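You operate a simulated robot arm through the tools that you are given. There is no shell and no other tool. Be economical: measure what you need, move in short steps, check, and stop when the job is done.

The job below is to be done with a simulated two-armed robot. You get a single attempt, and the scene is never put back.

## Task
Bring the cold store's damp up to 85% on fan 1.
Fine: vent shut, green dial at 85, mist on; watch till the display shows it.

It is judged by the outcome, as a careful person would: the job done as asked, and still so three seconds after it is handed in. It fails if anything else is knocked over, pushed out of place, dropped, spilled or broken.

## Robot
Two 7-joint arms with two-finger parallel grippers on one trunk, on a base that drives. Base frame: it is fixed to the floor where the robot stands at the start and does not move with it; the origin is under the middle of the robot, x ahead of it, y to its left, z up; the surface under the hand at the start is at about z = 0.464. Lengths are in m, angles in rad, forces in N, time in s.
The left shoulder is at the start at [0.05, 0.187, 1.135], the right one opposite. With the tool pointing down near the work surface each hand reaches from about 0.1 to 0.48 m from the robot's upright axis, wherever it stands, measured 20 degrees to its own side. Places, roughly: blue dial [0.6, -0.5, 1.2]; blue switch [0.6, -0.4, 1.1]; cold store [2, -0.2, 1.2]; damp display [0.5, -0.7, 1.3]; fan knob [0.6, -0.5, 1]; green dial [0.5, -0.7, 1.2]; green switch [0.5, -0.6, 1.1]; orange switch [0.5, -0.7, 1]; vent slide [0.8, -0.1, 1.3]; white switch [0.5, -0.7, 1.1]. Payload 3.43 kg a hand.
The TCP of each hand is the grasp point between the finger pads, 0.03 m short of the fingertips. In the tool frame z runs along the fingers and y along their closing line. Largest opening 0.094 m; finger width 0.028, thickness 0.01; the body of the gripper, 0.05 by 0.096 m, starts 0.055 m behind the TCP.
Orientation is that of the tool frame in the base frame, as [roll, pitch, yaw] about the fixed x, y, z axes, in that order (R = Rz(yaw) Ry(pitch) Rx(roll)). With the fingers straight down and closing along the base's y, the tool's x points along the base's -x, its y along +y and its z along -z.

## Interface
- The arms move only by the tool send_rows. It takes "left_plan", "right_plan" or both (then of equal length, played together; a hand with none holds still); each is a list of rows, each a list of 7 numbers: the shift along the tool's x, y, z in units of 40 mm (1.0 is 40 mm), then the turn, a rotation vector about the tool's x, y, z in units of 6 degrees (1.0 is 6 degrees), then the opening in per cent of the stroke, from 0 (shut) to 100 (fully open). In form: [[x, y, z, ax, ay, az, fingers], ...]. A call has 1 to 12 rows; each row shifts and turns the commanded pose from where the row before left it, along the tool's axes as they then stand. A call with a number of a shift or a turn outside -1 to 1 is refused whole. A row lasts 0.2 s, in which the tool goes at most 0.05 m and 0.15 rad; a call with a longer step from one row to the next is refused whole, and so is a gripper value outside its range. Where a pose cannot be reached the arm comes as near as it can. A force on the tool above 40 N (or 10 N above the force at the start of the call, whichever is more), or a blocked arm, ends the call early, and 0.2 s more pass. The fingers move at their own pace (about 0.153 m/s each) and stop on an object; they squeeze with about 37 N. The grip force told is the motor's: it shows also when the fingers shut on nothing. Time passes only in rows, and 0.2 s behind the last, so rows that do not move let the fingers close. The reply holds the time, the measured pose of the TCP, the force on the tool along the base axes, the opening and the grip force, in the units named above and with some noise, with the torque about the TCP (base axes, N m) and any sound that the robot's microphone picked up.
- Cameras (640 x 400 px; columns grow to the right, rows downward): "scene" is now at [0.1237, -0.0587, 1.322]; the picture's right is [-0.56, -0.83, 0.00], its down [-0.28, 0.19, -0.94] and it looks along [0.78, -0.53, -0.33] (base axes); focal length 250 px, centre (320, 200). "left" rides on the left gripper at [0.076, -0.014, -0.102] in its tool frame; the picture's right is [0.18, 0.98, 0.00], its down [-0.75, 0.14, -0.64] and it looks along [-0.63, 0.12, 0.77] (tool axes); focal length 243 px, centre (320, 200). "right" rides on the right gripper at [0.076, 0.014, -0.102] in its tool frame; the picture's right is [-0.18, 0.98, 0.00], its down [-0.75, -0.14, -0.64] and it looks along [-0.63, -0.12, 0.77] (tool axes); focal length 243 px, centre (320, 200). There is no depth. A picture from a camera that has moved, and an enlarged one, comes with that camera's place and axes in the base frame and with its lens. The place of the scene camera against the robot may be out by one fixed shift of up to 0.018 m in any direction.
- capture(camera): a new picture of that camera. No time passes.
- slide_trunk(by): slides the trunk up (or, below 0, down) by that many m; the arms and the scene camera ride with it, the base frame stays. It gives what a move gives, with no picture.
- steer(legs): drives the robot by 1 to 6 legs, each [ahead, left, turn to the left] in m, m and rad, along the robot's own axes; the way and the turn of a leg run together, so that a leg with both is an arc; at most 1.5 m and 3.142 rad a leg. The arms and the cameras ride along, it lands a little off, and it stops where it bumps. It gives what a move gives.
- turn_head(pan, tilt): turns the head with the scene camera to pan (to the left, within 1.396 rad either way) and tilt (down, from -0.506 to 1.204), counted from straight ahead of the robot. It gives what a move gives.
- close_up(camera, box): a new picture of the part [left, top, right, bottom] of that camera's present view, enlarged. No time passes.
- finish_job(): hands the job in; it is judged then, once.

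Go step by step. Nothing tells you exact positions but the pictures and the camera data: compare them with the known pose of the tool, close in by small moves and look again before you grip or let go. The budget is 120 turns and 100 pictures, counting those below and the enlarged ones. Unless the task says otherwise, let go and move clear before handing in, and close with one line.

The tools are called after "Request:" as a command line: name --argument value ..., lists and objects as JSON in quotes. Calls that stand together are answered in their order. send_rows: Moves the arms, as the interface text tells. Its arguments: {"type":"object","properties":{"left_plan":{"type":"array","items":{"type":"array","items":{"type":"number"}}},"right_plan":{"type":"array","items":{"type":"array","items":{"type":"number"}}}},"required":[]} The other tools are called the same way: slide_trunk (by) slides the trunk up or down; steer (legs) drives the base; turn_head (pan, tilt) turns the head that bears the scene camera; capture (camera) takes a picture; close_up (camera, box) takes an enlarged picture of a part of a camera's view; finish_job () hands the job in.

At the start:

```text
t: 0.0
left_ee_pos: [0.3398, -0.0367, 1.1508]
left_ee_rot: [3.141, -0.001, 3.141]
left_force: [-0.4, -0.2, 0.1]
left_moment: [0.04, 0.03, -0.01]
left_width: 0.094
left_finger_force: 0.1
right_ee_pos: [0.3285, -0.369, 0.9997]
right_ee_rot: [3.141, 0.0, -3.141]
right_force: [0.5, -0.4, -0.1]
right_moment: [0.01, -0.02, 0.01]
right_width: 0.094
right_finger_force: 0.1
trunk travel left (down, up): [-0.35, 0.082]
robot x, y, heading: [0.0029, 0.0022, -0.002]
head pan, tilt: [-0.599, 0.34]
```

scene: 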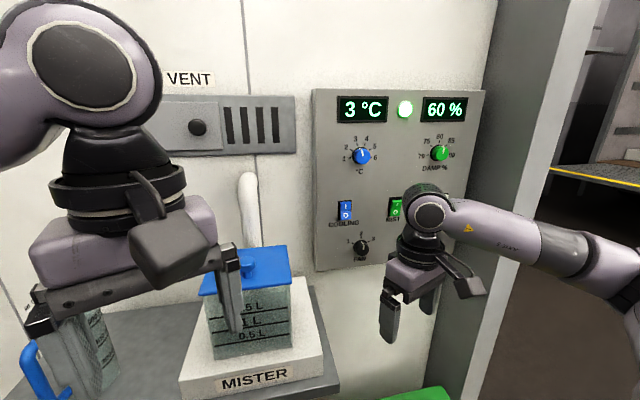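
right: 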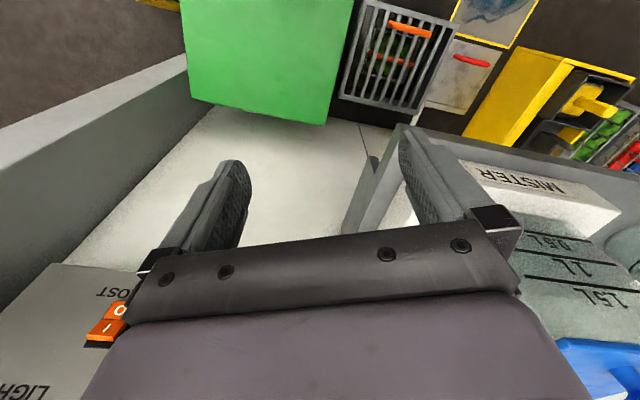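
left: 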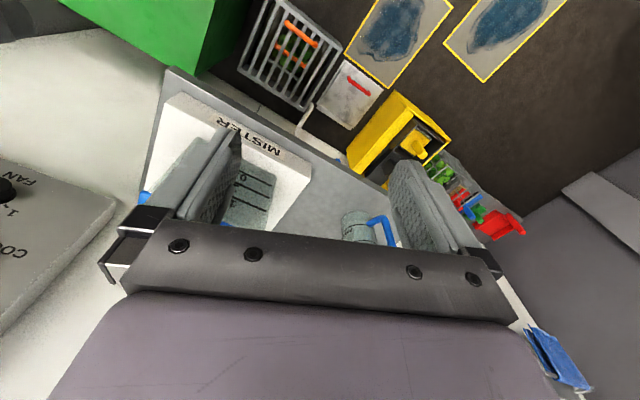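

I see the panel on the right wall (3 °C, 60 %), a vent slide on the left, and a mister tank with a blue lid. I'll look closer at each of them first.

Request:
close_up --camera "scene" --box '[300, 80, 500, 280]'

Request:
close_up --camera "scene" --box '[140, 60, 340, 400]'

```text
2.00 times, centred on (400, 180) of scene
camera zoom: at [0.1237, -0.0587, 1.322], right [-0.56, -0.83, 0.0], down [-0.28, 0.19, -0.94], along [0.78, -0.53, -0.33], focal length 500 px, centre (160, 240)
```

zoom: 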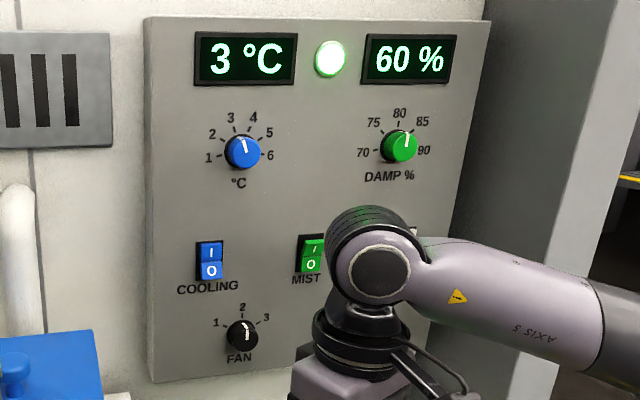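

```text
1.18 times, centred on (240, 230) of scene
camera zoom: at [0.1237, -0.0587, 1.322], right [-0.56, -0.83, 0.0], down [-0.28, 0.19, -0.94], along [0.78, -0.53, -0.33], focal length 294 px, centre (414, 165)
```

zoom: 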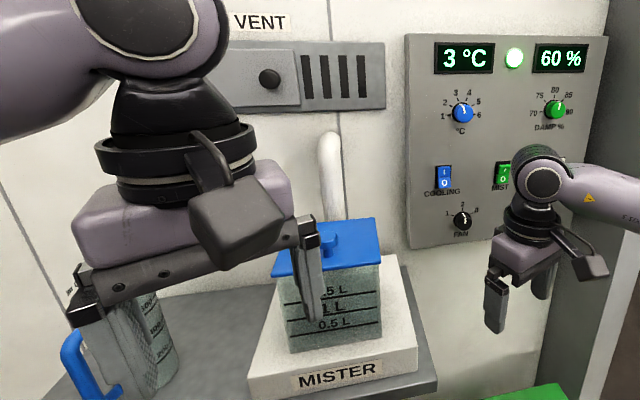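

The left arm hides the vent and the right hand hides part of the panel. I'll move both aside and look again.

Request:
send_rows --left_plan '[[1, 0, -0.3, 0, 0, 0, 100], [1, 0.3, -0.3, 0, 0, 0, 100], [0.3, 1, 0, 0, 0, 0, 100], [0, 1, 0, 0, 0, 0, 100], [0, 1, 0, 0, 0, 0, 100], [0, 1, 0, 0, 0, 0, 100]]' --right_plan '[[1, 0, 0, 0, 0, 0, 50], [1, 0, 0.3, 0, 0, 0, 0], [0.5, 0, 1, 0, 0, 0, 0], [0, 0, 1, 0, 0, 0, 0], [0, 0, 1, 0, 0, 0, 0], [0, 0, 0, 0, 0, 0, 0]]'

Request:
capture --camera "scene"

```text
t: 0.9
left_ee_pos: [0.2545, 0.0176, 1.1706]
left_ee_rot: [-3.137, 0.0, -3.096]
left_force: [8.3, -8.7, 0.3]
left_moment: [1.01, 0.89, 1.0]
left_width: 0.0941
left_finger_force: 0.1
right_ee_pos: [0.2342, -0.3699, 0.9454]
right_ee_rot: [3.14, -0.004, 3.141]
right_force: [-0.7, -0.4, 0.2]
right_moment: [0.01, -0.03, 0.0]
right_width: 0.0
right_finger_force: 32.6
right hand out of reach, approached as far as the arm can: row 3
trunk travel left (down, up): [-0.35, 0.082]
robot x, y, heading: [-0.0001, -0.0015, -0.003]
head pan, tilt: [-0.599, 0.34]
stopped in row 4 (left hand): the force on the tool passed its limit at 61 N (the readings are from after the stop); the commanded pose is now the measured one
```

```text
94 pictures are left
camera scene: at [0.1246, -0.058, 1.3213], right [-0.55, -0.83, 0.0], down [-0.29, 0.19, -0.94], along [0.78, -0.52, -0.34], focal length 250 px, centre (320, 200)
```

scene: 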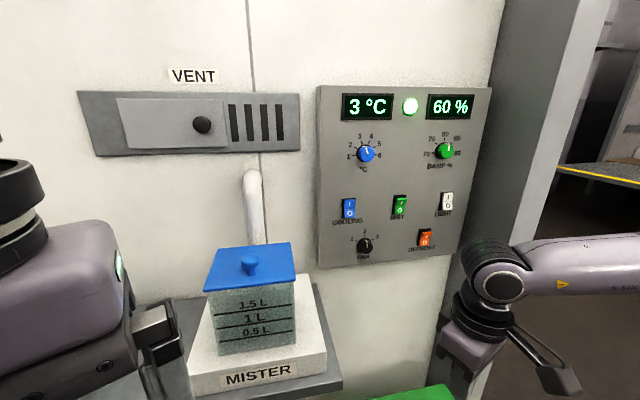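

The left hand touched something while moving left. I'll turn the head to see what it was before moving that arm again.

Request:
turn_head --pan 0.2 --tilt 0.6

Request:
capture --camera "scene"

Request:
capture --camera "left"

```text
t: 2.0
left_ee_pos: [0.2522, 0.0185, 1.1693]
left_ee_rot: [-3.14, 0.002, -3.103]
left_force: [-0.5, 0.2, 0.1]
left_moment: [-0.01, 0.03, 0.03]
left_width: 0.094
left_finger_force: 0.0
right_ee_pos: [0.2336, -0.3702, 0.9455]
right_ee_rot: [-3.141, -0.005, -3.14]
right_force: [-0.5, -1.3, -0.2]
right_moment: [0.01, 0.03, 0.01]
right_width: 0.0001
right_finger_force: 32.9
trunk travel left (down, up): [-0.35, 0.082]
robot x, y, heading: [-0.0006, -0.0017, -0.003]
head pan, tilt: [0.201, 0.6]
```

```text
93 pictures are left
camera scene: at [0.1333, 0.0114, 1.2984], right [0.2, -0.98, 0.0], down [-0.55, -0.11, -0.83], along [0.81, 0.16, -0.56], focal length 250 px, centre (320, 200)
```

scene: 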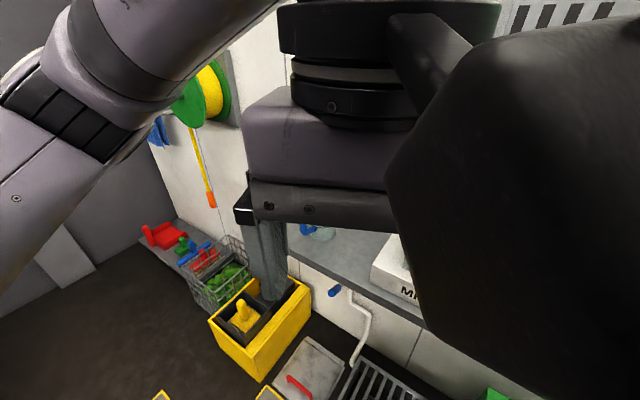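

```text
92 pictures are left
camera left: at [0.1749, 0.0013, 1.274], right [-0.22, 0.97, 0.0], down [0.75, 0.17, 0.64], along [0.63, 0.14, -0.77], focal length 243 px, centre (320, 200)
```

left: 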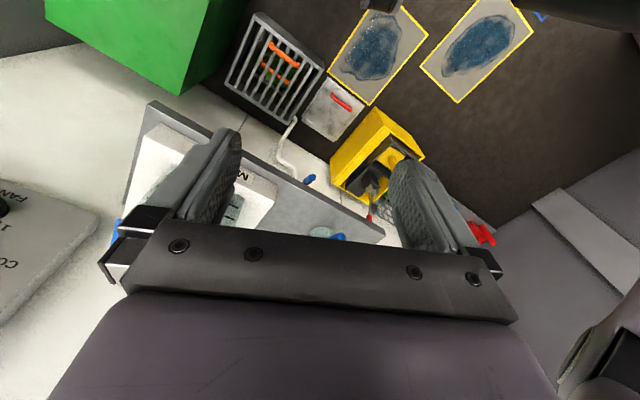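

That looks like the hand touching the robot's own head or trunk; nothing in the scene was disturbed. I'll bring the left hand forward a little, then move it out to the left.

Request:
send_rows --left_plan '[[-1, 0.2, 0, 0, 0, 0, 100], [-1, 0.6, 0, 0, 0, 0, 100], [0, 1, 0, 0, 0, 0, 100], [0, 1, 0, 0, 0, 0, 100], [0, 1, 0, 0, 0, 0, 100], [0, 1, 0, 0, 0, 0, 100], [0, 1, 0, 0, 0, 0, 100]]'

Request:
turn_head --pan -0.35 --tilt 0.4

Request:
capture --camera "scene"

```text
t: 3.6
left_ee_pos: [0.3245, 0.257, 1.1693]
left_ee_rot: [-3.136, 0.001, -3.102]
left_force: [-0.6, -0.6, -1.3]
left_moment: [-0.02, 0.01, 0.06]
left_width: 0.0939
left_finger_force: 0.0
right_ee_pos: [0.2328, -0.3699, 0.9459]
right_ee_rot: [-3.141, -0.003, -3.141]
right_force: [-0.2, 1.0, 0.6]
right_moment: [-0.02, 0.0, -0.01]
right_width: 0.0001
right_finger_force: 33.2
trunk travel left (down, up): [-0.35, 0.082]
robot x, y, heading: [-0.0042, 0.0014, -0.002]
head pan, tilt: [0.201, 0.6]
```

```text
t: 4.6
left_ee_pos: [0.3253, 0.2565, 1.169]
left_ee_rot: [-3.138, 0.0, -3.103]
left_force: [-0.3, 0.7, 0.0]
left_moment: [-0.01, 0.0, -0.01]
left_width: 0.0937
left_finger_force: 0.0
right_ee_pos: [0.2332, -0.371, 0.9463]
right_ee_rot: [3.141, -0.004, -3.14]
right_force: [0.5, 0.5, 0.2]
right_moment: [0.04, -0.01, 0.01]
right_width: 0.0003
right_finger_force: 33.3
trunk travel left (down, up): [-0.35, 0.082]
robot x, y, heading: [-0.0007, -0.0006, -0.003]
head pan, tilt: [-0.351, 0.4]
```

```text
91 pictures are left
camera scene: at [0.1337, -0.0379, 1.3165], right [-0.34, -0.94, 0.0], down [-0.37, 0.13, -0.92], along [0.87, -0.32, -0.39], focal length 250 px, centre (320, 200)
```

scene: 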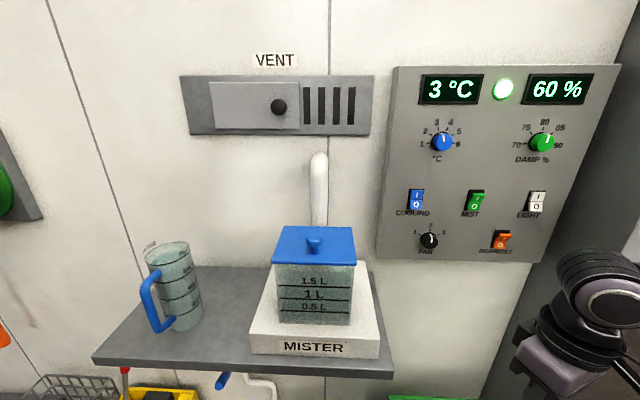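

Request:
close_up --camera "scene" --box '[120, 210, 400, 385]'

Request:
close_up --camera "scene" --box '[370, 60, 610, 270]'

Request:
close_up --camera "scene" --box '[170, 40, 390, 170]'

```text
2.29 times, centred on (260, 298) of scene
camera zoom: at [0.1337, -0.0379, 1.3165], right [-0.34, -0.94, 0.0], down [-0.37, 0.13, -0.92], along [0.87, -0.32, -0.39], focal length 571 px, centre (457, -23)
```

zoom: 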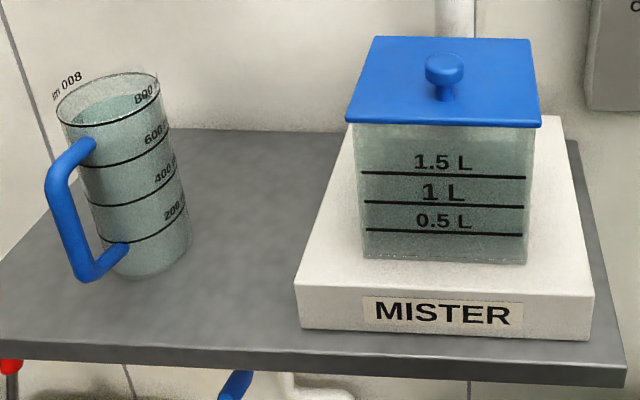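

```text
1.90 times, centred on (490, 165) of scene
camera zoom: at [0.1337, -0.0379, 1.3165], right [-0.34, -0.94, 0.0], down [-0.37, 0.13, -0.92], along [0.87, -0.32, -0.39], focal length 476 px, centre (-4, 267)
```

zoom: 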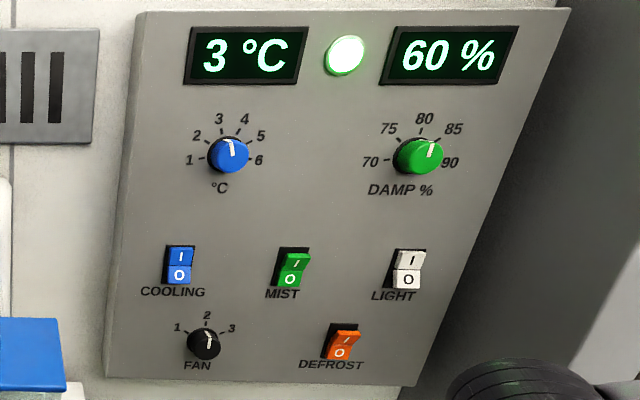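

```text
2.91 times, centred on (280, 105) of scene
camera zoom: at [0.1337, -0.0379, 1.3165], right [-0.34, -0.94, 0.0], down [-0.37, 0.13, -0.92], along [0.87, -0.32, -0.39], focal length 727 px, centre (436, 476)
```

zoom: 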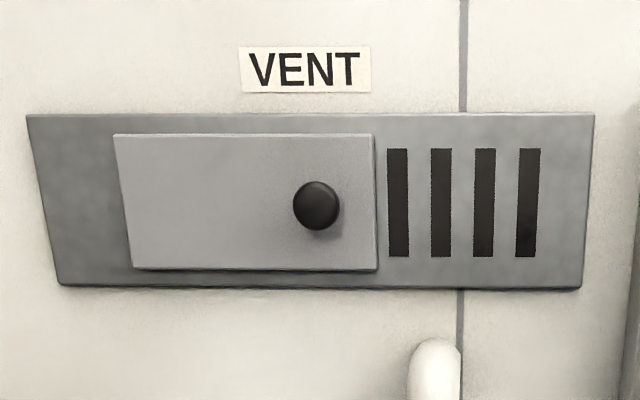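

Request:
close_up --camera "scene" --box '[265, 250, 365, 330]'

Request:
close_up --camera "scene" --box '[390, 180, 550, 260]'

```text
5.00 times, centred on (315, 290) of scene
camera zoom: at [0.1337, -0.0379, 1.3165], right [-0.34, -0.94, 0.0], down [-0.37, 0.13, -0.92], along [0.87, -0.32, -0.39], focal length 1250 px, centre (345, -250)
```

zoom: 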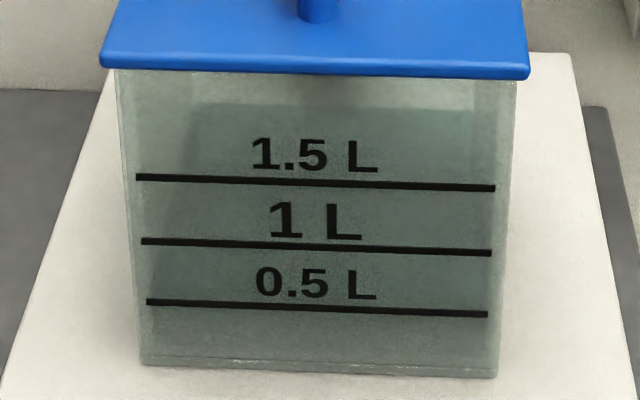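

```text
4.00 times, centred on (470, 220) of scene
camera zoom: at [0.1337, -0.0379, 1.3165], right [-0.34, -0.94, 0.0], down [-0.37, 0.13, -0.92], along [0.87, -0.32, -0.39], focal length 1000 px, centre (-280, 120)
```

zoom: 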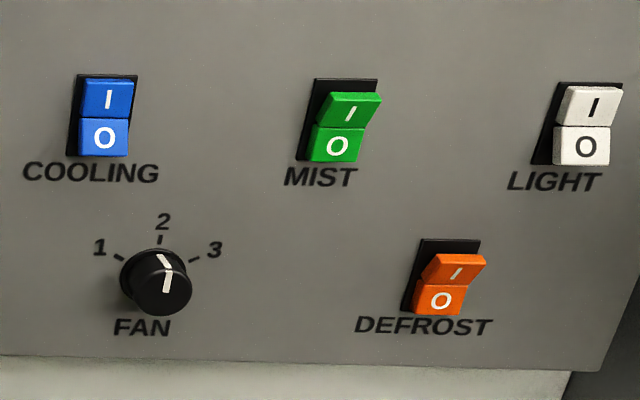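

The wall seems to face back toward the robot at a heading of about -0.40 rad, and the tank appears to hold water. Mist is off, the fan is near 2 and the vent is open. I'll look right and down before turning the base to face the wall squarely.

Request:
turn_head --pan -1.2 --tilt 0.5

Request:
capture --camera "scene"

Request:
turn_head --pan -0.4 --tilt 1.1

Request:
capture --camera "scene"

```text
t: 5.7
left_ee_pos: [0.324, 0.2543, 1.1703]
left_ee_rot: [-3.139, 0.0, -3.104]
left_force: [-1.3, 0.2, -0.1]
left_moment: [0.02, -0.02, -0.01]
left_width: 0.0943
left_finger_force: 0.1
right_ee_pos: [0.2333, -0.3704, 0.946]
right_ee_rot: [3.139, -0.003, -3.141]
right_force: [-0.1, 0.8, 0.9]
right_moment: [0.02, 0.01, 0.01]
right_width: 0.0
right_finger_force: 32.7
trunk travel left (down, up): [-0.35, 0.082]
robot x, y, heading: [0.0004, 0.0011, -0.003]
head pan, tilt: [-1.201, 0.499]
```

```text
85 pictures are left
camera scene: at [0.0797, -0.091, 1.3074], right [-0.93, -0.36, 0.0], down [-0.17, 0.45, -0.88], along [0.32, -0.82, -0.48], focal length 250 px, centre (320, 200)
```

scene: 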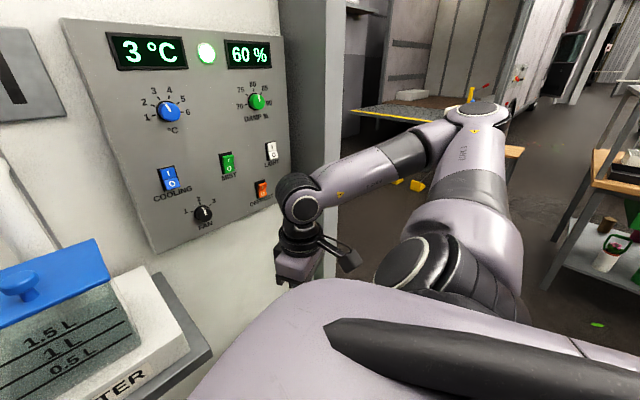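

```text
t: 6.9
left_ee_pos: [0.3251, 0.254, 1.1688]
left_ee_rot: [-3.138, 0.0, -3.104]
left_force: [1.4, 0.9, -0.2]
left_moment: [-0.02, 0.01, -0.02]
left_width: 0.094
left_finger_force: 0.1
right_ee_pos: [0.2332, -0.3705, 0.9455]
right_ee_rot: [3.141, -0.002, 3.142]
right_force: [-0.2, 0.4, -1.0]
right_moment: [0.0, 0.01, -0.03]
right_width: 0.0
right_finger_force: 33.0
trunk travel left (down, up): [-0.35, 0.082]
robot x, y, heading: [0.0002, -0.0028, -0.001]
head pan, tilt: [-0.4, 1.1]
```

```text
84 pictures are left
camera scene: at [0.1048, -0.0308, 1.2598], right [-0.39, -0.92, 0.0], down [-0.82, 0.35, -0.45], along [0.42, -0.18, -0.89], focal length 250 px, centre (320, 200)
```

scene: 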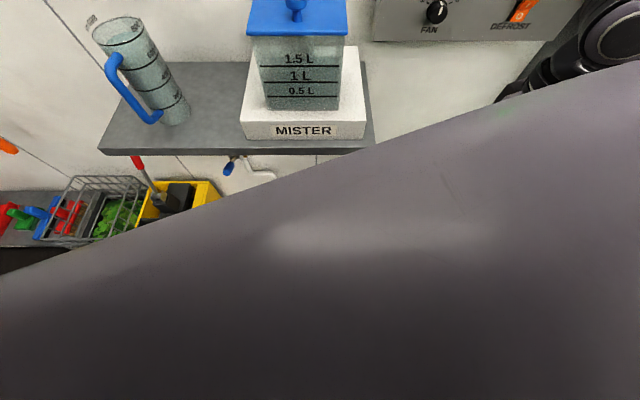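

There's open space to the right, and the shelf front is about 0.5 m from the robot's axis. I'll turn by -0.4 rad and move about 0.15 m right, so the right shoulder faces the panel and the left one faces the vent.

Request:
steer --legs '[[0, 0, -0.4], [0, -0.15, 0]]'

Request:
turn_head --pan 0 --tilt 0.35

Request:
capture --camera "scene"

```text
t: 9.2
left_ee_pos: [0.3869, 0.0876, 1.1691]
left_ee_rot: [-3.135, 0.0, 2.782]
left_force: [-0.2, -0.2, 0.2]
left_moment: [0.01, 0.0, -0.01]
left_width: 0.094
left_finger_force: 0.0
right_ee_pos: [0.0619, -0.4547, 0.9464]
right_ee_rot: [3.141, -0.004, 2.746]
right_force: [0.3, 0.8, 0.4]
right_moment: [0.03, -0.01, 0.0]
right_width: 0.0001
right_finger_force: 33.0
trunk travel left (down, up): [-0.35, 0.082]
robot x, y, heading: [-0.0103, -0.0216, -0.397]
head pan, tilt: [-0.4, 1.1]
stopped in leg 2: the robot was blocked; the commanded pose is now the measured one
```

```text
t: 10.3
left_ee_pos: [0.3856, 0.0861, 1.1695]
left_ee_rot: [-3.138, 0.001, 2.782]
left_force: [-0.2, 0.4, -0.9]
left_moment: [0.0, 0.01, -0.02]
left_width: 0.0941
left_finger_force: 0.1
right_ee_pos: [0.0629, -0.4551, 0.9451]
right_ee_rot: [-3.141, -0.004, 2.747]
right_force: [-0.2, 0.0, 0.2]
right_moment: [0.03, 0.02, 0.01]
right_width: 0.0
right_finger_force: 33.3
trunk travel left (down, up): [-0.35, 0.082]
robot x, y, heading: [-0.0174, -0.0197, -0.4]
head pan, tilt: [0.0, 0.351]
```

```text
83 pictures are left
camera scene: at [0.1167, -0.0878, 1.321], right [-0.39, -0.92, 0.0], down [-0.32, 0.13, -0.94], along [0.87, -0.36, -0.34], focal length 250 px, centre (320, 200)
```

scene: 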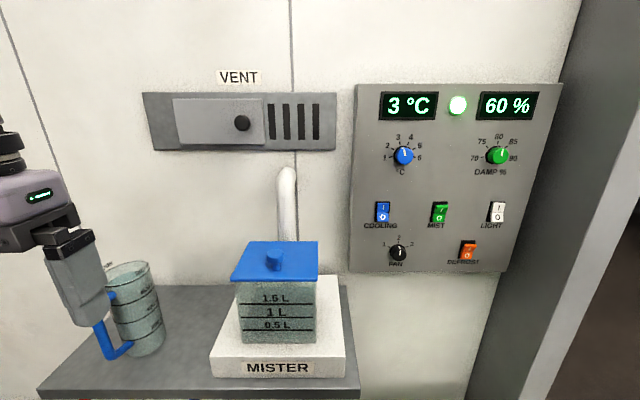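

The sideways shift was blocked after about 2 cm. I'll look down to the right to find out why.

Request:
turn_head --pan -1.1 --tilt 0.9

Request:
capture --camera "scene"

Request:
capture --camera "right"

```text
t: 11.6
left_ee_pos: [0.3865, 0.0864, 1.1697]
left_ee_rot: [-3.14, 0.0, 2.782]
left_force: [-0.4, 0.2, -1.1]
left_moment: [0.0, 0.0, 0.0]
left_width: 0.094
left_finger_force: 0.0
right_ee_pos: [0.0621, -0.4565, 0.9462]
right_ee_rot: [3.14, -0.003, 2.746]
right_force: [-0.8, -0.1, 0.4]
right_moment: [-0.01, 0.02, -0.02]
right_width: 0.0
right_finger_force: 32.8
trunk travel left (down, up): [-0.35, 0.082]
robot x, y, heading: [-0.0104, -0.0242, -0.394]
head pan, tilt: [-1.1, 0.901]
```

```text
82 pictures are left
camera scene: at [0.0366, -0.1272, 1.2736], right [-1.0, -0.08, 0.0], down [-0.06, 0.78, -0.62], along [0.05, -0.62, -0.78], focal length 250 px, centre (320, 200)
```

scene: 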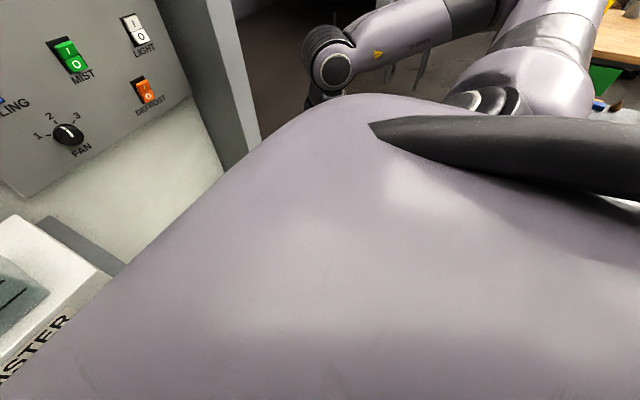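

```text
81 pictures are left
camera right: at [-0.0034, -0.4128, 1.0486], right [0.55, 0.84, 0.0], down [0.64, -0.42, 0.64], along [0.53, -0.35, -0.77], focal length 243 px, centre (320, 200)
```

right: 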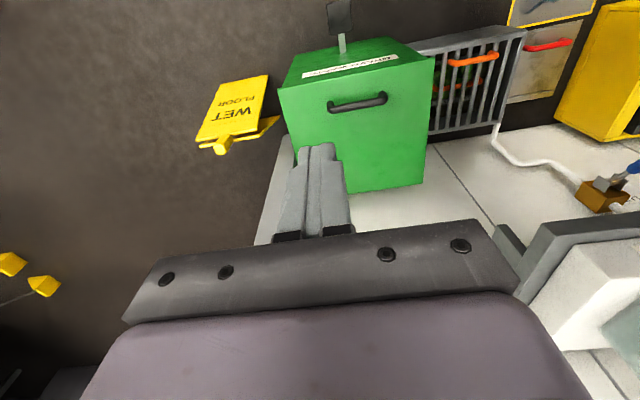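

A green pedal bin (top at z≈0.46) stands in front of the base at the right, so I'll work from here. From parallax, the panel is about 0.57 m ahead of the camera, which puts the green dial near (0.484, -0.676, 1.222). I'll swing the right hand up to a horizontal pose at a standoff.

Request:
send_rows --right_plan '[[-0.59, -0.06, -0.43, 0, -1, 0, 70], [-0.635, -0.06, -0.365, 0, -1, 0, 70], [-0.67, -0.06, -0.296, 0, -1, 0, 70], [-0.697, -0.06, -0.226, 0, -1, 0, 70], [-0.717, -0.06, -0.151, 0, -1, 0, 70], [-0.729, -0.06, -0.075, 0, -1, 0, 70], [-0.732, -0.06, 0.002, 0, -1, 0, 70], [-0.728, -0.06, 0.078, 0, -1, 0, 70], [-0.716, -0.06, 0.154, 0, -1, 0, 70], [-0.697, -0.06, 0.227, 0, -1, 0, 70], [-0.669, -0.06, 0.299, 0, -1, 0, 70], [-0.634, -0.06, 0.367, 0, -1, 0, 70]]'

Request:
turn_head --pan -0.15 --tilt 0.35

Request:
capture --camera "scene"

Request:
capture --camera "right"

```text
t: 14.2
left_ee_pos: [0.3861, 0.0862, 1.1703]
left_ee_rot: [-3.139, 0.0, 2.782]
left_force: [0.4, -0.2, 0.4]
left_moment: [0.02, 0.0, -0.02]
left_width: 0.094
left_finger_force: 0.0
right_ee_pos: [0.3142, -0.5932, 1.1497]
right_ee_rot: [3.141, 1.255, 2.745]
right_force: [0.6, -0.3, 0.2]
right_moment: [-0.01, 0.04, 0.02]
right_width: 0.0658
right_finger_force: 0.1
trunk travel left (down, up): [-0.35, 0.082]
robot x, y, heading: [-0.008, -0.0237, -0.396]
head pan, tilt: [-1.1, 0.901]
```

```text
t: 15.4
left_ee_pos: [0.3855, 0.0855, 1.1693]
left_ee_rot: [-3.138, 0.0, 2.782]
left_force: [0.2, -1.3, 0.0]
left_moment: [0.0, -0.03, 0.0]
left_width: 0.094
left_finger_force: 0.1
right_ee_pos: [0.3129, -0.5923, 1.1485]
right_ee_rot: [3.141, 1.253, 2.745]
right_force: [0.8, 1.1, -0.5]
right_moment: [0.02, 0.0, 0.01]
right_width: 0.0659
right_finger_force: 0.0
trunk travel left (down, up): [-0.35, 0.082]
robot x, y, heading: [-0.0108, -0.0219, -0.396]
head pan, tilt: [-0.15, 0.351]
```

```text
80 pictures are left
camera scene: at [0.1102, -0.1005, 1.3211], right [-0.52, -0.85, 0.0], down [-0.29, 0.18, -0.94], along [0.8, -0.49, -0.34], focal length 250 px, centre (320, 200)
```

scene: 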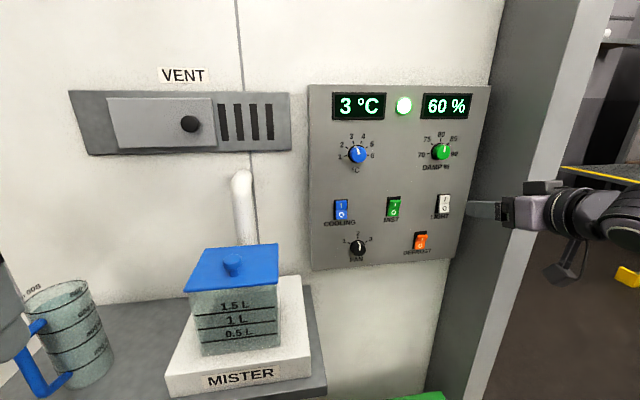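

```text
79 pictures are left
camera right: at [0.2062, -0.5316, 1.1095], right [0.43, 0.88, 0.17], down [-0.4, 0.01, 0.92], along [0.81, -0.47, 0.36], focal length 243 px, centre (320, 200)
```

right: 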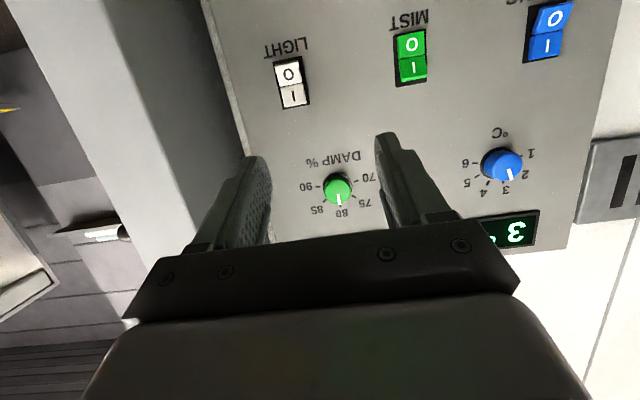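

The hand camera confirms the green dial near (0.484, -0.665, 1.22), where the two estimates agree. I'll finish levelling the hand and line it up in front of the dial.

Request:
send_rows --right_plan '[[-0.7, 0, 0.31, 0, -1, 0, 70], [-0.67, 0, 0.38, 0, -1, 0, 70], [-0.625, 0, 0.45, 0, -1, 0, 70], [0, 0, 0, 0, 0, 0, 70]]'

Request:
capture --camera "right"

Request:
capture --camera "scene"

```text
t: 16.4
left_ee_pos: [0.3865, 0.0858, 1.1701]
left_ee_rot: [-3.139, 0.0, 2.782]
left_force: [-0.2, 0.6, 0.7]
left_moment: [-0.01, 0.0, -0.02]
left_width: 0.094
left_finger_force: 0.0
right_ee_pos: [0.3708, -0.6162, 1.2185]
right_ee_rot: [-3.092, 1.569, 2.795]
right_force: [0.1, -0.2, -0.4]
right_moment: [0.0, -0.01, -0.03]
right_width: 0.066
right_finger_force: 0.1
trunk travel left (down, up): [-0.35, 0.082]
robot x, y, heading: [-0.0074, -0.022, -0.399]
head pan, tilt: [-0.15, 0.351]
```

```text
78 pictures are left
camera right: at [0.2811, -0.563, 1.1429], right [0.38, 0.91, 0.18], down [-0.65, 0.12, 0.75], along [0.66, -0.41, 0.63], focal length 243 px, centre (320, 200)
```

right: 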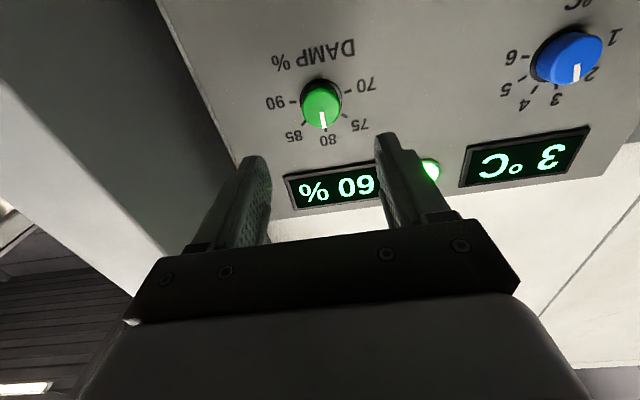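

```text
77 pictures are left
camera scene: at [0.1103, -0.1004, 1.3211], right [-0.52, -0.85, 0.0], down [-0.29, 0.18, -0.94], along [0.8, -0.49, -0.34], focal length 250 px, centre (320, 200)
```

scene: 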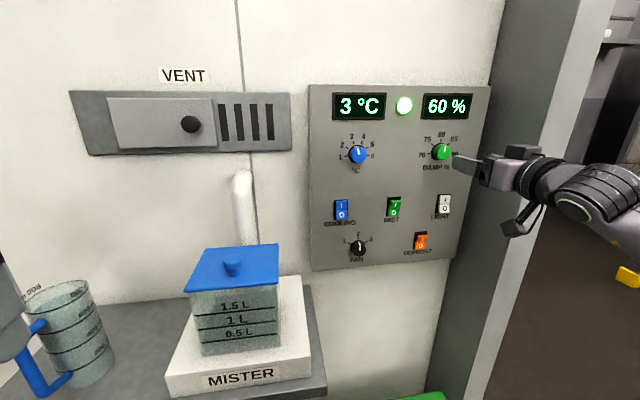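

The hand is lined up with the dial in height and sideways. I'll move in along the tool axis in steps.

Request:
send_rows --right_plan '[[0, 0, 0.6, 0, 0, 0, 70], [0, 0, 0.6, 0, 0, 0, 70], [0, 0, 0.5, 0, 0, 0, 70]]'

Request:
close_up --camera "scene" --box '[380, 80, 560, 240]'

Request:
capture --camera "right"

```text
t: 17.2
left_ee_pos: [0.3867, 0.0853, 1.1698]
left_ee_rot: [-3.139, -0.001, 2.781]
left_force: [-0.8, -0.1, 0.6]
left_moment: [0.01, 0.0, 0.03]
left_width: 0.094
left_finger_force: 0.0
right_ee_pos: [0.4334, -0.6415, 1.2193]
right_ee_rot: [-2.836, 1.568, 3.05]
right_force: [-0.1, 0.3, 0.8]
right_moment: [0.01, 0.04, 0.03]
right_width: 0.0659
right_finger_force: 0.1
trunk travel left (down, up): [-0.35, 0.082]
robot x, y, heading: [-0.0131, -0.0241, -0.394]
head pan, tilt: [-0.15, 0.351]
```

```text
2.50 times, centred on (470, 160) of scene
camera zoom: at [0.1106, -0.1004, 1.3211], right [-0.52, -0.85, 0.0], down [-0.29, 0.18, -0.94], along [0.8, -0.49, -0.34], focal length 625 px, centre (-55, 300)
```

zoom: 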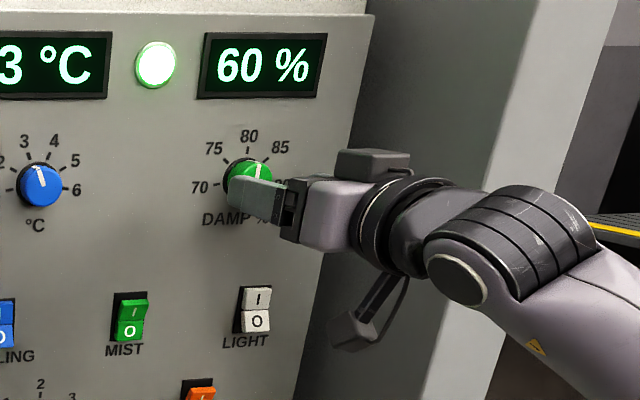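

```text
75 pictures are left
camera right: at [0.3432, -0.5893, 1.1427], right [0.38, 0.91, 0.18], down [-0.64, 0.12, 0.76], along [0.66, -0.41, 0.63], focal length 243 px, centre (320, 200)
```

right: 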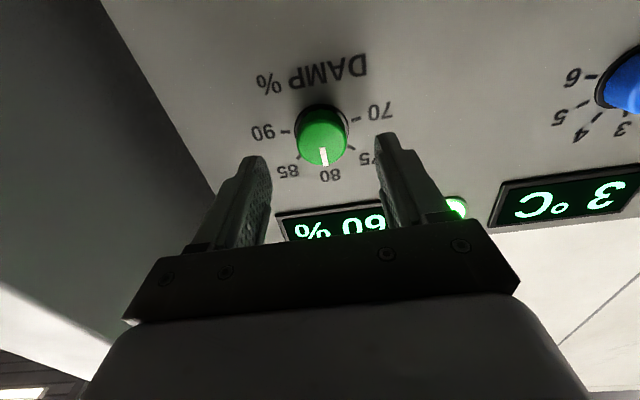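

The dial cap triangulates to about (0.474, -0.658, 1.213). I'll advance a further 2.5 cm and lower the hand 5 mm.

Request:
send_rows --right_plan '[[0.13, 0, 0.3, 0, 0, 0, 70], [0, 0, 0.35, 0, 0, 0, 70]]'

Request:
capture --camera "right"

Request:
close_up --camera "scene" --box '[400, 90, 500, 190]'

```text
t: 17.8
left_ee_pos: [0.386, 0.0863, 1.1698]
left_ee_rot: [-3.138, 0.0, 2.781]
left_force: [-0.9, 0.5, -0.5]
left_moment: [-0.01, -0.02, -0.02]
left_width: 0.094
left_finger_force: 0.1
right_ee_pos: [0.458, -0.652, 1.2128]
right_ee_rot: [2.978, 1.567, 2.581]
right_force: [0.8, -0.3, -0.3]
right_moment: [0.02, 0.02, -0.01]
right_width: 0.0657
right_finger_force: 0.0
trunk travel left (down, up): [-0.35, 0.082]
robot x, y, heading: [-0.0096, -0.0246, -0.398]
head pan, tilt: [-0.15, 0.351]
```

```text
74 pictures are left
camera right: at [0.368, -0.5993, 1.1373], right [0.38, 0.91, 0.18], down [-0.65, 0.12, 0.76], along [0.66, -0.41, 0.63], focal length 243 px, centre (320, 200)
```

right: 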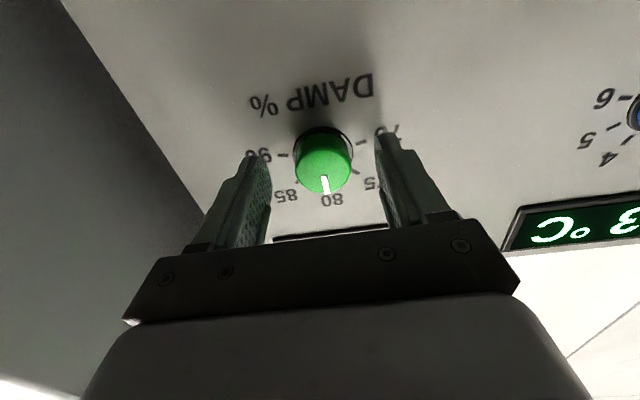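

```text
4.00 times, centred on (450, 140) of scene
camera zoom: at [0.1105, -0.1004, 1.3211], right [-0.52, -0.85, 0.0], down [-0.29, 0.18, -0.94], along [0.8, -0.49, -0.34], focal length 1000 px, centre (-200, 440)
```

zoom: 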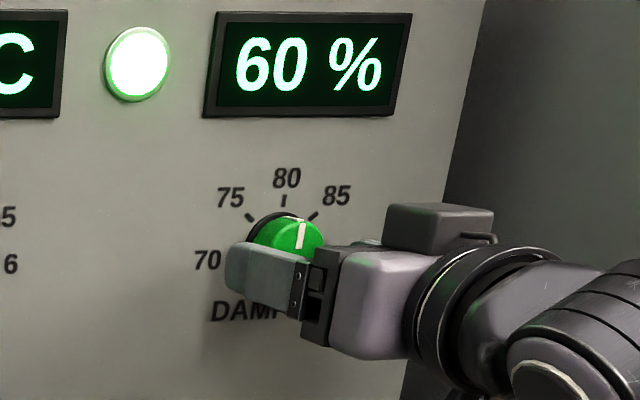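

The fingers now straddle the dial. I'll close on it and turn it clockwise by about 30° as a first step.

Request:
send_rows --right_plan '[[0, 0, 0, 0, 0, 0, 0], [0, 0, 0, 0, 0, 0, 0], [0, 0, 0, 0, 0, 0, 0]]'

Request:
send_rows --right_plan '[[0, 0, 0, 0, 0, 1, 0], [0, 0, 0, 0, 0, 1, 0], [0, 0, 0, 0, 0, 1, 0], [0, 0, 0, 0, 0, 1, 0], [0, 0, 0, 0, 0, 1, 0]]'

Request:
capture --camera "right"

Request:
close_up --camera "scene" --box '[400, 90, 500, 190]'

```text
t: 18.6
left_ee_pos: [0.3861, 0.0862, 1.1685]
left_ee_rot: [-3.136, 0.001, 2.782]
left_force: [0.7, -1.3, 0.2]
left_moment: [-0.05, -0.01, -0.04]
left_width: 0.0941
left_finger_force: 0.1
right_ee_pos: [0.4571, -0.6512, 1.2129]
right_ee_rot: [3.137, 1.567, 2.741]
right_force: [0.5, 2.4, -1.9]
right_moment: [-0.08, -0.17, 0.12]
right_width: 0.0355
right_finger_force: 45.2
trunk travel left (down, up): [-0.35, 0.082]
robot x, y, heading: [-0.0109, -0.0238, -0.395]
head pan, tilt: [-0.15, 0.351]
```

```text
t: 19.8
left_ee_pos: [0.3877, 0.0875, 1.1695]
left_ee_rot: [-3.138, 0.0, 2.783]
left_force: [-0.7, 0.2, -1.2]
left_moment: [0.01, -0.04, 0.03]
left_width: 0.094
left_finger_force: 0.1
right_ee_pos: [0.4583, -0.6489, 1.2148]
right_ee_rot: [1.577, 1.046, 1.186]
right_force: [7.5, 14.1, -4.0]
right_moment: [-0.32, -0.52, 0.06]
right_width: 0.0355
right_finger_force: 45.2
trunk travel left (down, up): [-0.35, 0.082]
robot x, y, heading: [-0.0087, -0.0243, -0.398]
head pan, tilt: [-0.15, 0.351]
```

```text
72 pictures are left
camera right: at [0.383, -0.5625, 1.1557], right [0.29, 0.7, 0.65], down [-0.78, -0.22, 0.58], along [0.55, -0.68, 0.48], focal length 243 px, centre (320, 200)
```

right: 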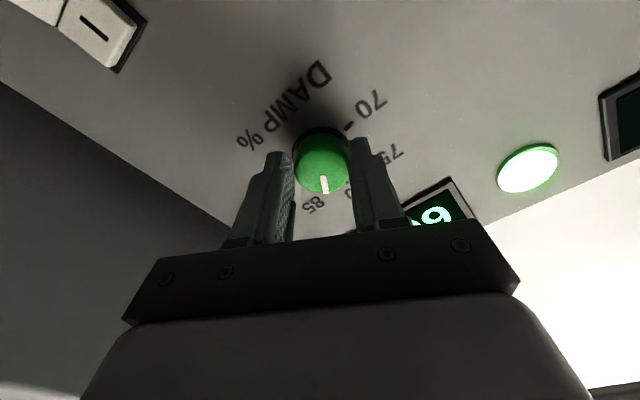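

```text
4.00 times, centred on (450, 140) of scene
camera zoom: at [0.1116, -0.0984, 1.3211], right [-0.52, -0.85, 0.0], down [-0.29, 0.18, -0.94], along [0.8, -0.49, -0.34], focal length 1000 px, centre (-200, 440)
```

zoom: 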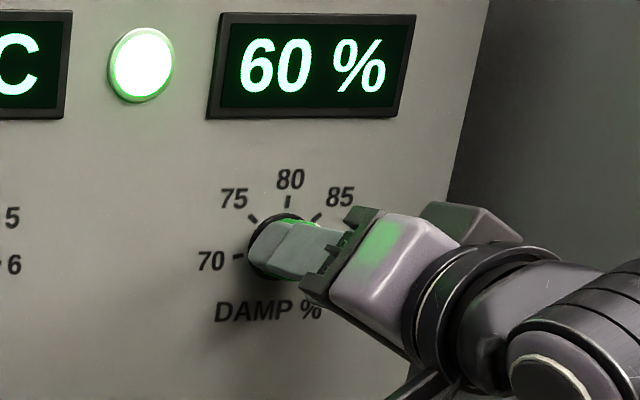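

Request:
close_up --camera "right" --box '[250, 80, 410, 240]'

```text
2.50 times, centred on (330, 160) of right
camera zoom: at [0.383, -0.5625, 1.1557], right [0.29, 0.7, 0.65], down [-0.78, -0.22, 0.58], along [0.55, -0.68, 0.48], focal length 606 px, centre (295, 300)
```

zoom: 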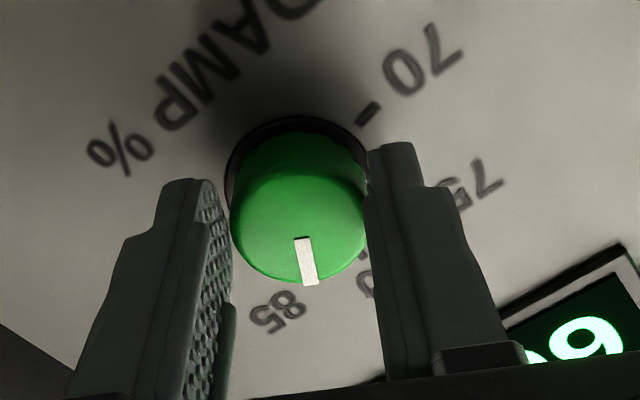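

The marker works out to about 32° right of vertical and the scale is about 45° per 5 %, so the dial reads about 83.5. I'll turn it another 13°, let go, back off and check.

Request:
send_rows --right_plan '[[0, 0, 0, 0, 0, 1, 0], [0, 0, 0, 0, 0, 1, 0], [0, 0, 0, 0, 0, 0.2, 0], [0, 0, 0, 0, 0, 0, 0], [0, 0, 0, 0, 0, 0, 70], [0, 0, 0, 0, 0, 0, 70], [0, 0, -0.6, 0, 0, 0, 70], [0, 0, -1, 0, 0, 0, 70], [0, 0, -1, 0, 0, 0, 70], [0, 0, -0.5, 0, 0, 0, 70]]'

Request:
close_up --camera "right" --box '[200, 0, 460, 200]'

Request:
close_up --camera "scene" --box '[400, 100, 480, 180]'

```text
t: 22.0
left_ee_pos: [0.3862, 0.0859, 1.1689]
left_ee_rot: [-3.136, -0.001, 2.781]
left_force: [0.0, 0.4, 0.4]
left_moment: [-0.01, 0.01, 0.01]
left_width: 0.094
left_finger_force: 0.1
right_ee_pos: [0.3405, -0.6063, 1.2142]
right_ee_rot: [1.577, 0.816, 1.178]
right_force: [0.9, 0.1, 0.2]
right_moment: [-0.01, -0.05, -0.02]
right_width: 0.0657
right_finger_force: 0.1
trunk travel left (down, up): [-0.35, 0.082]
robot x, y, heading: [-0.0115, -0.0216, -0.396]
head pan, tilt: [-0.15, 0.351]
```

```text
2.00 times, centred on (330, 100) of right
camera zoom: at [0.2701, -0.5086, 1.1691], right [0.23, 0.54, 0.81], down [-0.83, -0.32, 0.45], along [0.51, -0.78, 0.38], focal length 485 px, centre (300, 400)
```

zoom: 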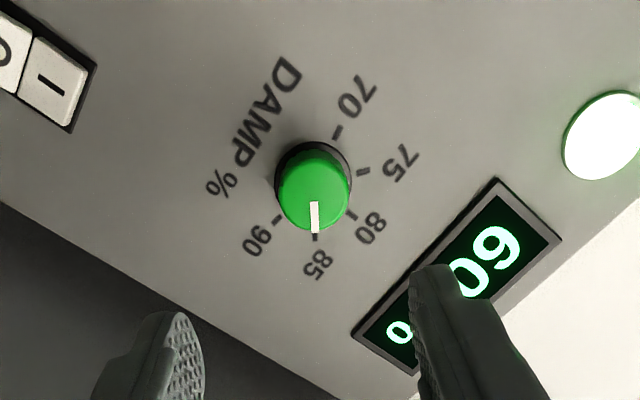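

```text
5.00 times, centred on (440, 140) of scene
camera zoom: at [0.1101, -0.1004, 1.3211], right [-0.52, -0.85, 0.0], down [-0.29, 0.18, -0.94], along [0.8, -0.49, -0.34], focal length 1250 px, centre (-280, 500)
```

zoom: 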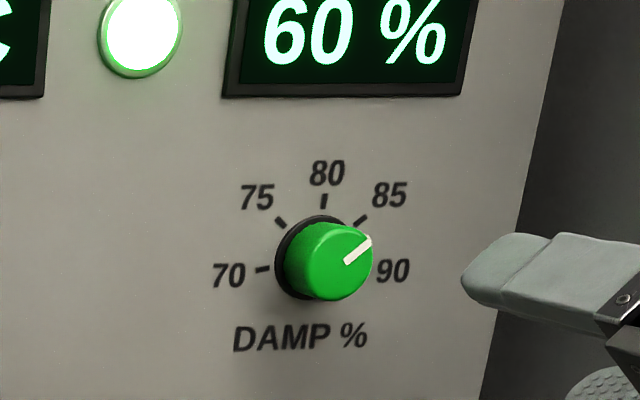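

The dial reads very close to 85. I'll zoom in further to check the marker against the tick.

Request:
close_up --camera "scene" --box '[425, 120, 465, 145]'

Request:
close_up --camera "right" --box '[300, 50, 380, 100]'

```text
16.00 times, centred on (445, 132) of scene
camera zoom: at [0.1101, -0.1004, 1.3211], right [-0.52, -0.85, 0.0], down [-0.29, 0.18, -0.94], along [0.8, -0.49, -0.34], focal length 4000 px, centre (-1680, 1280)
```

zoom: 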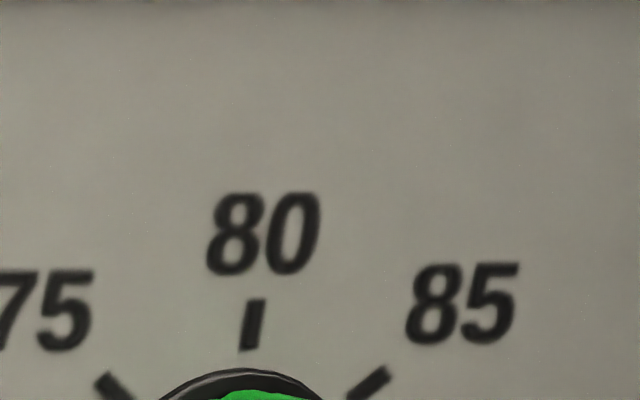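

```text
8.00 times, centred on (340, 75) of right
camera zoom: at [0.2701, -0.5086, 1.1691], right [0.23, 0.54, 0.81], down [-0.83, -0.32, 0.45], along [0.51, -0.78, 0.38], focal length 1941 px, centre (160, 1200)
```

zoom: 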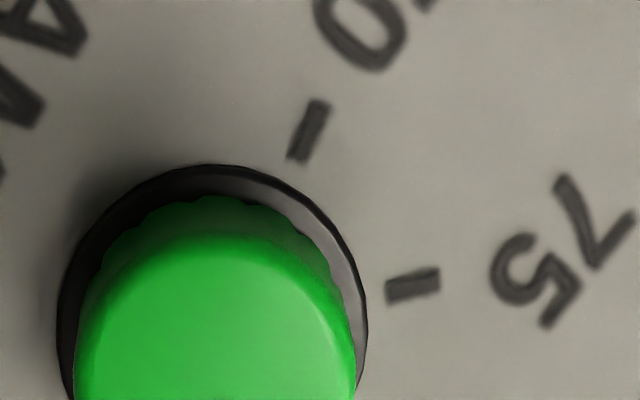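

Request:
close_up --camera "scene" --box '[425, 138, 465, 163]'

Request:
close_up --camera "right" --box '[292, 80, 356, 120]'

```text
16.00 times, centred on (445, 150) of scene
camera zoom: at [0.1101, -0.1004, 1.3211], right [-0.52, -0.85, 0.0], down [-0.29, 0.18, -0.94], along [0.8, -0.49, -0.34], focal length 4000 px, centre (-1680, 992)
```

zoom: 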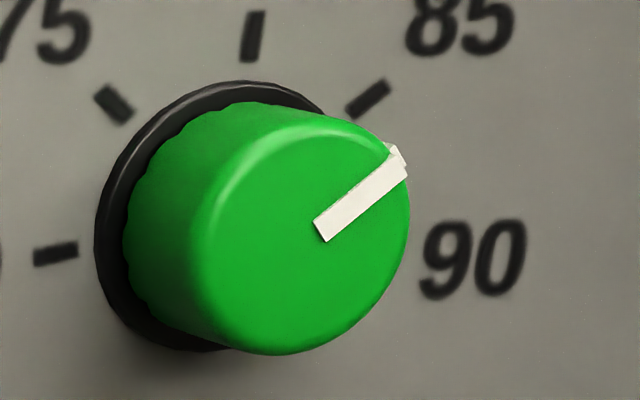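

```text
10.00 times, centred on (324, 100) of right
camera zoom: at [0.2701, -0.5086, 1.1691], right [0.23, 0.54, 0.81], down [-0.83, -0.32, 0.45], along [0.51, -0.78, 0.38], focal length 2426 px, centre (280, 1200)
```

zoom: 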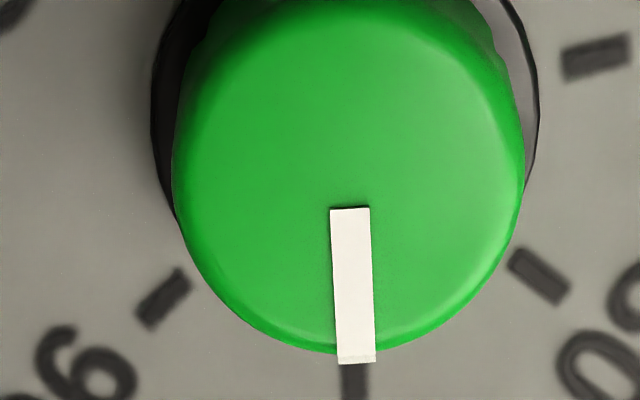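

The green dial is set at 85. Next is the fan knob, which I put at about (0.540, -0.479, 0.976). I'll move the right hand down and left to stand in front of it.

Request:
send_rows --right_plan '[[0.96, -0.065, 0, 0, 0, 0, 70], [0.96, -0.065, 0, 0, 0, 0, 70], [0.96, -0.065, 0, 0, 0, 0, 70], [0.96, -0.065, 0, 0, 0, 0, 70], [0.96, -0.065, 0, 0, 0, 0, 70], [0.96, -0.065, 0, 0, 0, 0, 70], [0.96, -0.065, 0, 0, 0, 0, 70], [0.96, -0.065, 0, 0, 0, 0, 70]]'

Request:
capture --camera "right"

Request:
capture --camera "scene"

```text
t: 23.8
left_ee_pos: [0.3872, 0.0879, 1.1694]
left_ee_rot: [-3.137, 0.0, 2.782]
left_force: [0.8, -0.4, -1.3]
left_moment: [-0.01, 0.04, 0.05]
left_width: 0.0939
left_finger_force: 0.0
right_ee_pos: [0.3677, -0.5146, 1.063]
right_ee_rot: [1.573, 0.819, 1.174]
right_force: [-0.1, 0.7, 0.7]
right_moment: [0.0, 0.01, -0.01]
right_width: 0.0659
right_finger_force: 0.1
right hand out of reach, approached as far as the arm can: row 3, 4, 5, 6, 7
trunk travel left (down, up): [-0.35, 0.082]
robot x, y, heading: [-0.0114, -0.0246, -0.393]
head pan, tilt: [-0.15, 0.351]
```

```text
63 pictures are left
camera right: at [0.296, -0.4175, 1.0179], right [0.23, 0.54, 0.81], down [-0.83, -0.32, 0.45], along [0.51, -0.77, 0.38], focal length 243 px, centre (320, 200)
```

right: 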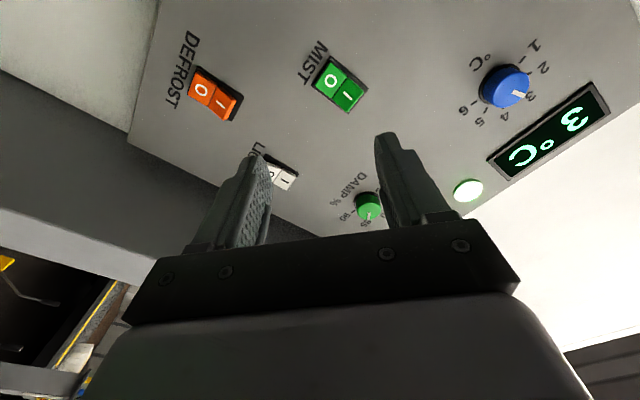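

```text
62 pictures are left
camera scene: at [0.1113, -0.0988, 1.3211], right [-0.52, -0.85, 0.0], down [-0.29, 0.18, -0.94], along [0.8, -0.49, -0.34], focal length 250 px, centre (320, 200)
```

scene: 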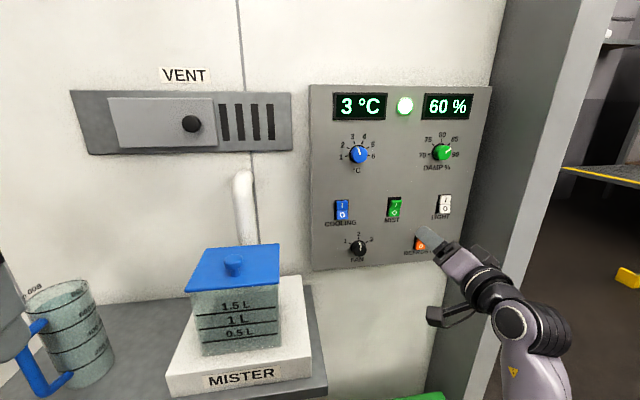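

The arm can't fold that low from this trunk height, so I'll lower the trunk 0.15 m. That leaves both hands clear of everything.

Request:
slide_trunk --by -0.15

Request:
capture --camera "scene"

```text
t: 25.6
left_ee_pos: [0.3854, 0.0859, 1.0209]
left_ee_rot: [-3.138, 0.0, 2.783]
left_force: [-0.4, 0.2, 0.2]
left_moment: [0.0, 0.01, 0.0]
left_width: 0.094
left_finger_force: 0.1
right_ee_pos: [0.3656, -0.516, 0.9124]
right_ee_rot: [1.575, 0.816, 1.178]
right_force: [0.3, 0.1, 0.6]
right_moment: [0.04, 0.0, 0.0]
right_width: 0.0659
right_finger_force: 0.1
trunk travel left (down, up): [-0.2, 0.232]
robot x, y, heading: [-0.0114, -0.026, -0.398]
head pan, tilt: [-0.15, 0.351]
```

```text
61 pictures are left
camera scene: at [0.1102, -0.1004, 1.1712], right [-0.52, -0.85, 0.0], down [-0.29, 0.18, -0.94], along [0.8, -0.49, -0.34], focal length 250 px, centre (320, 200)
```

scene: 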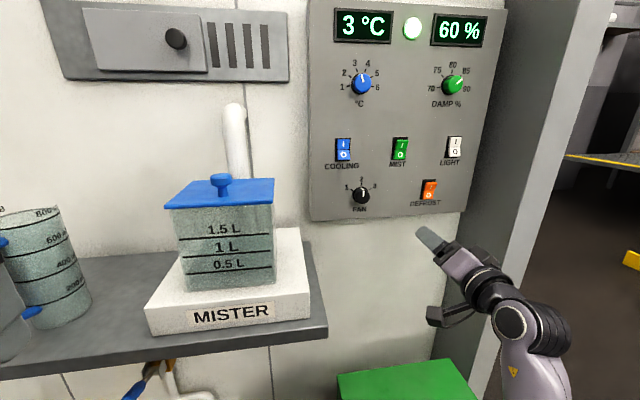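

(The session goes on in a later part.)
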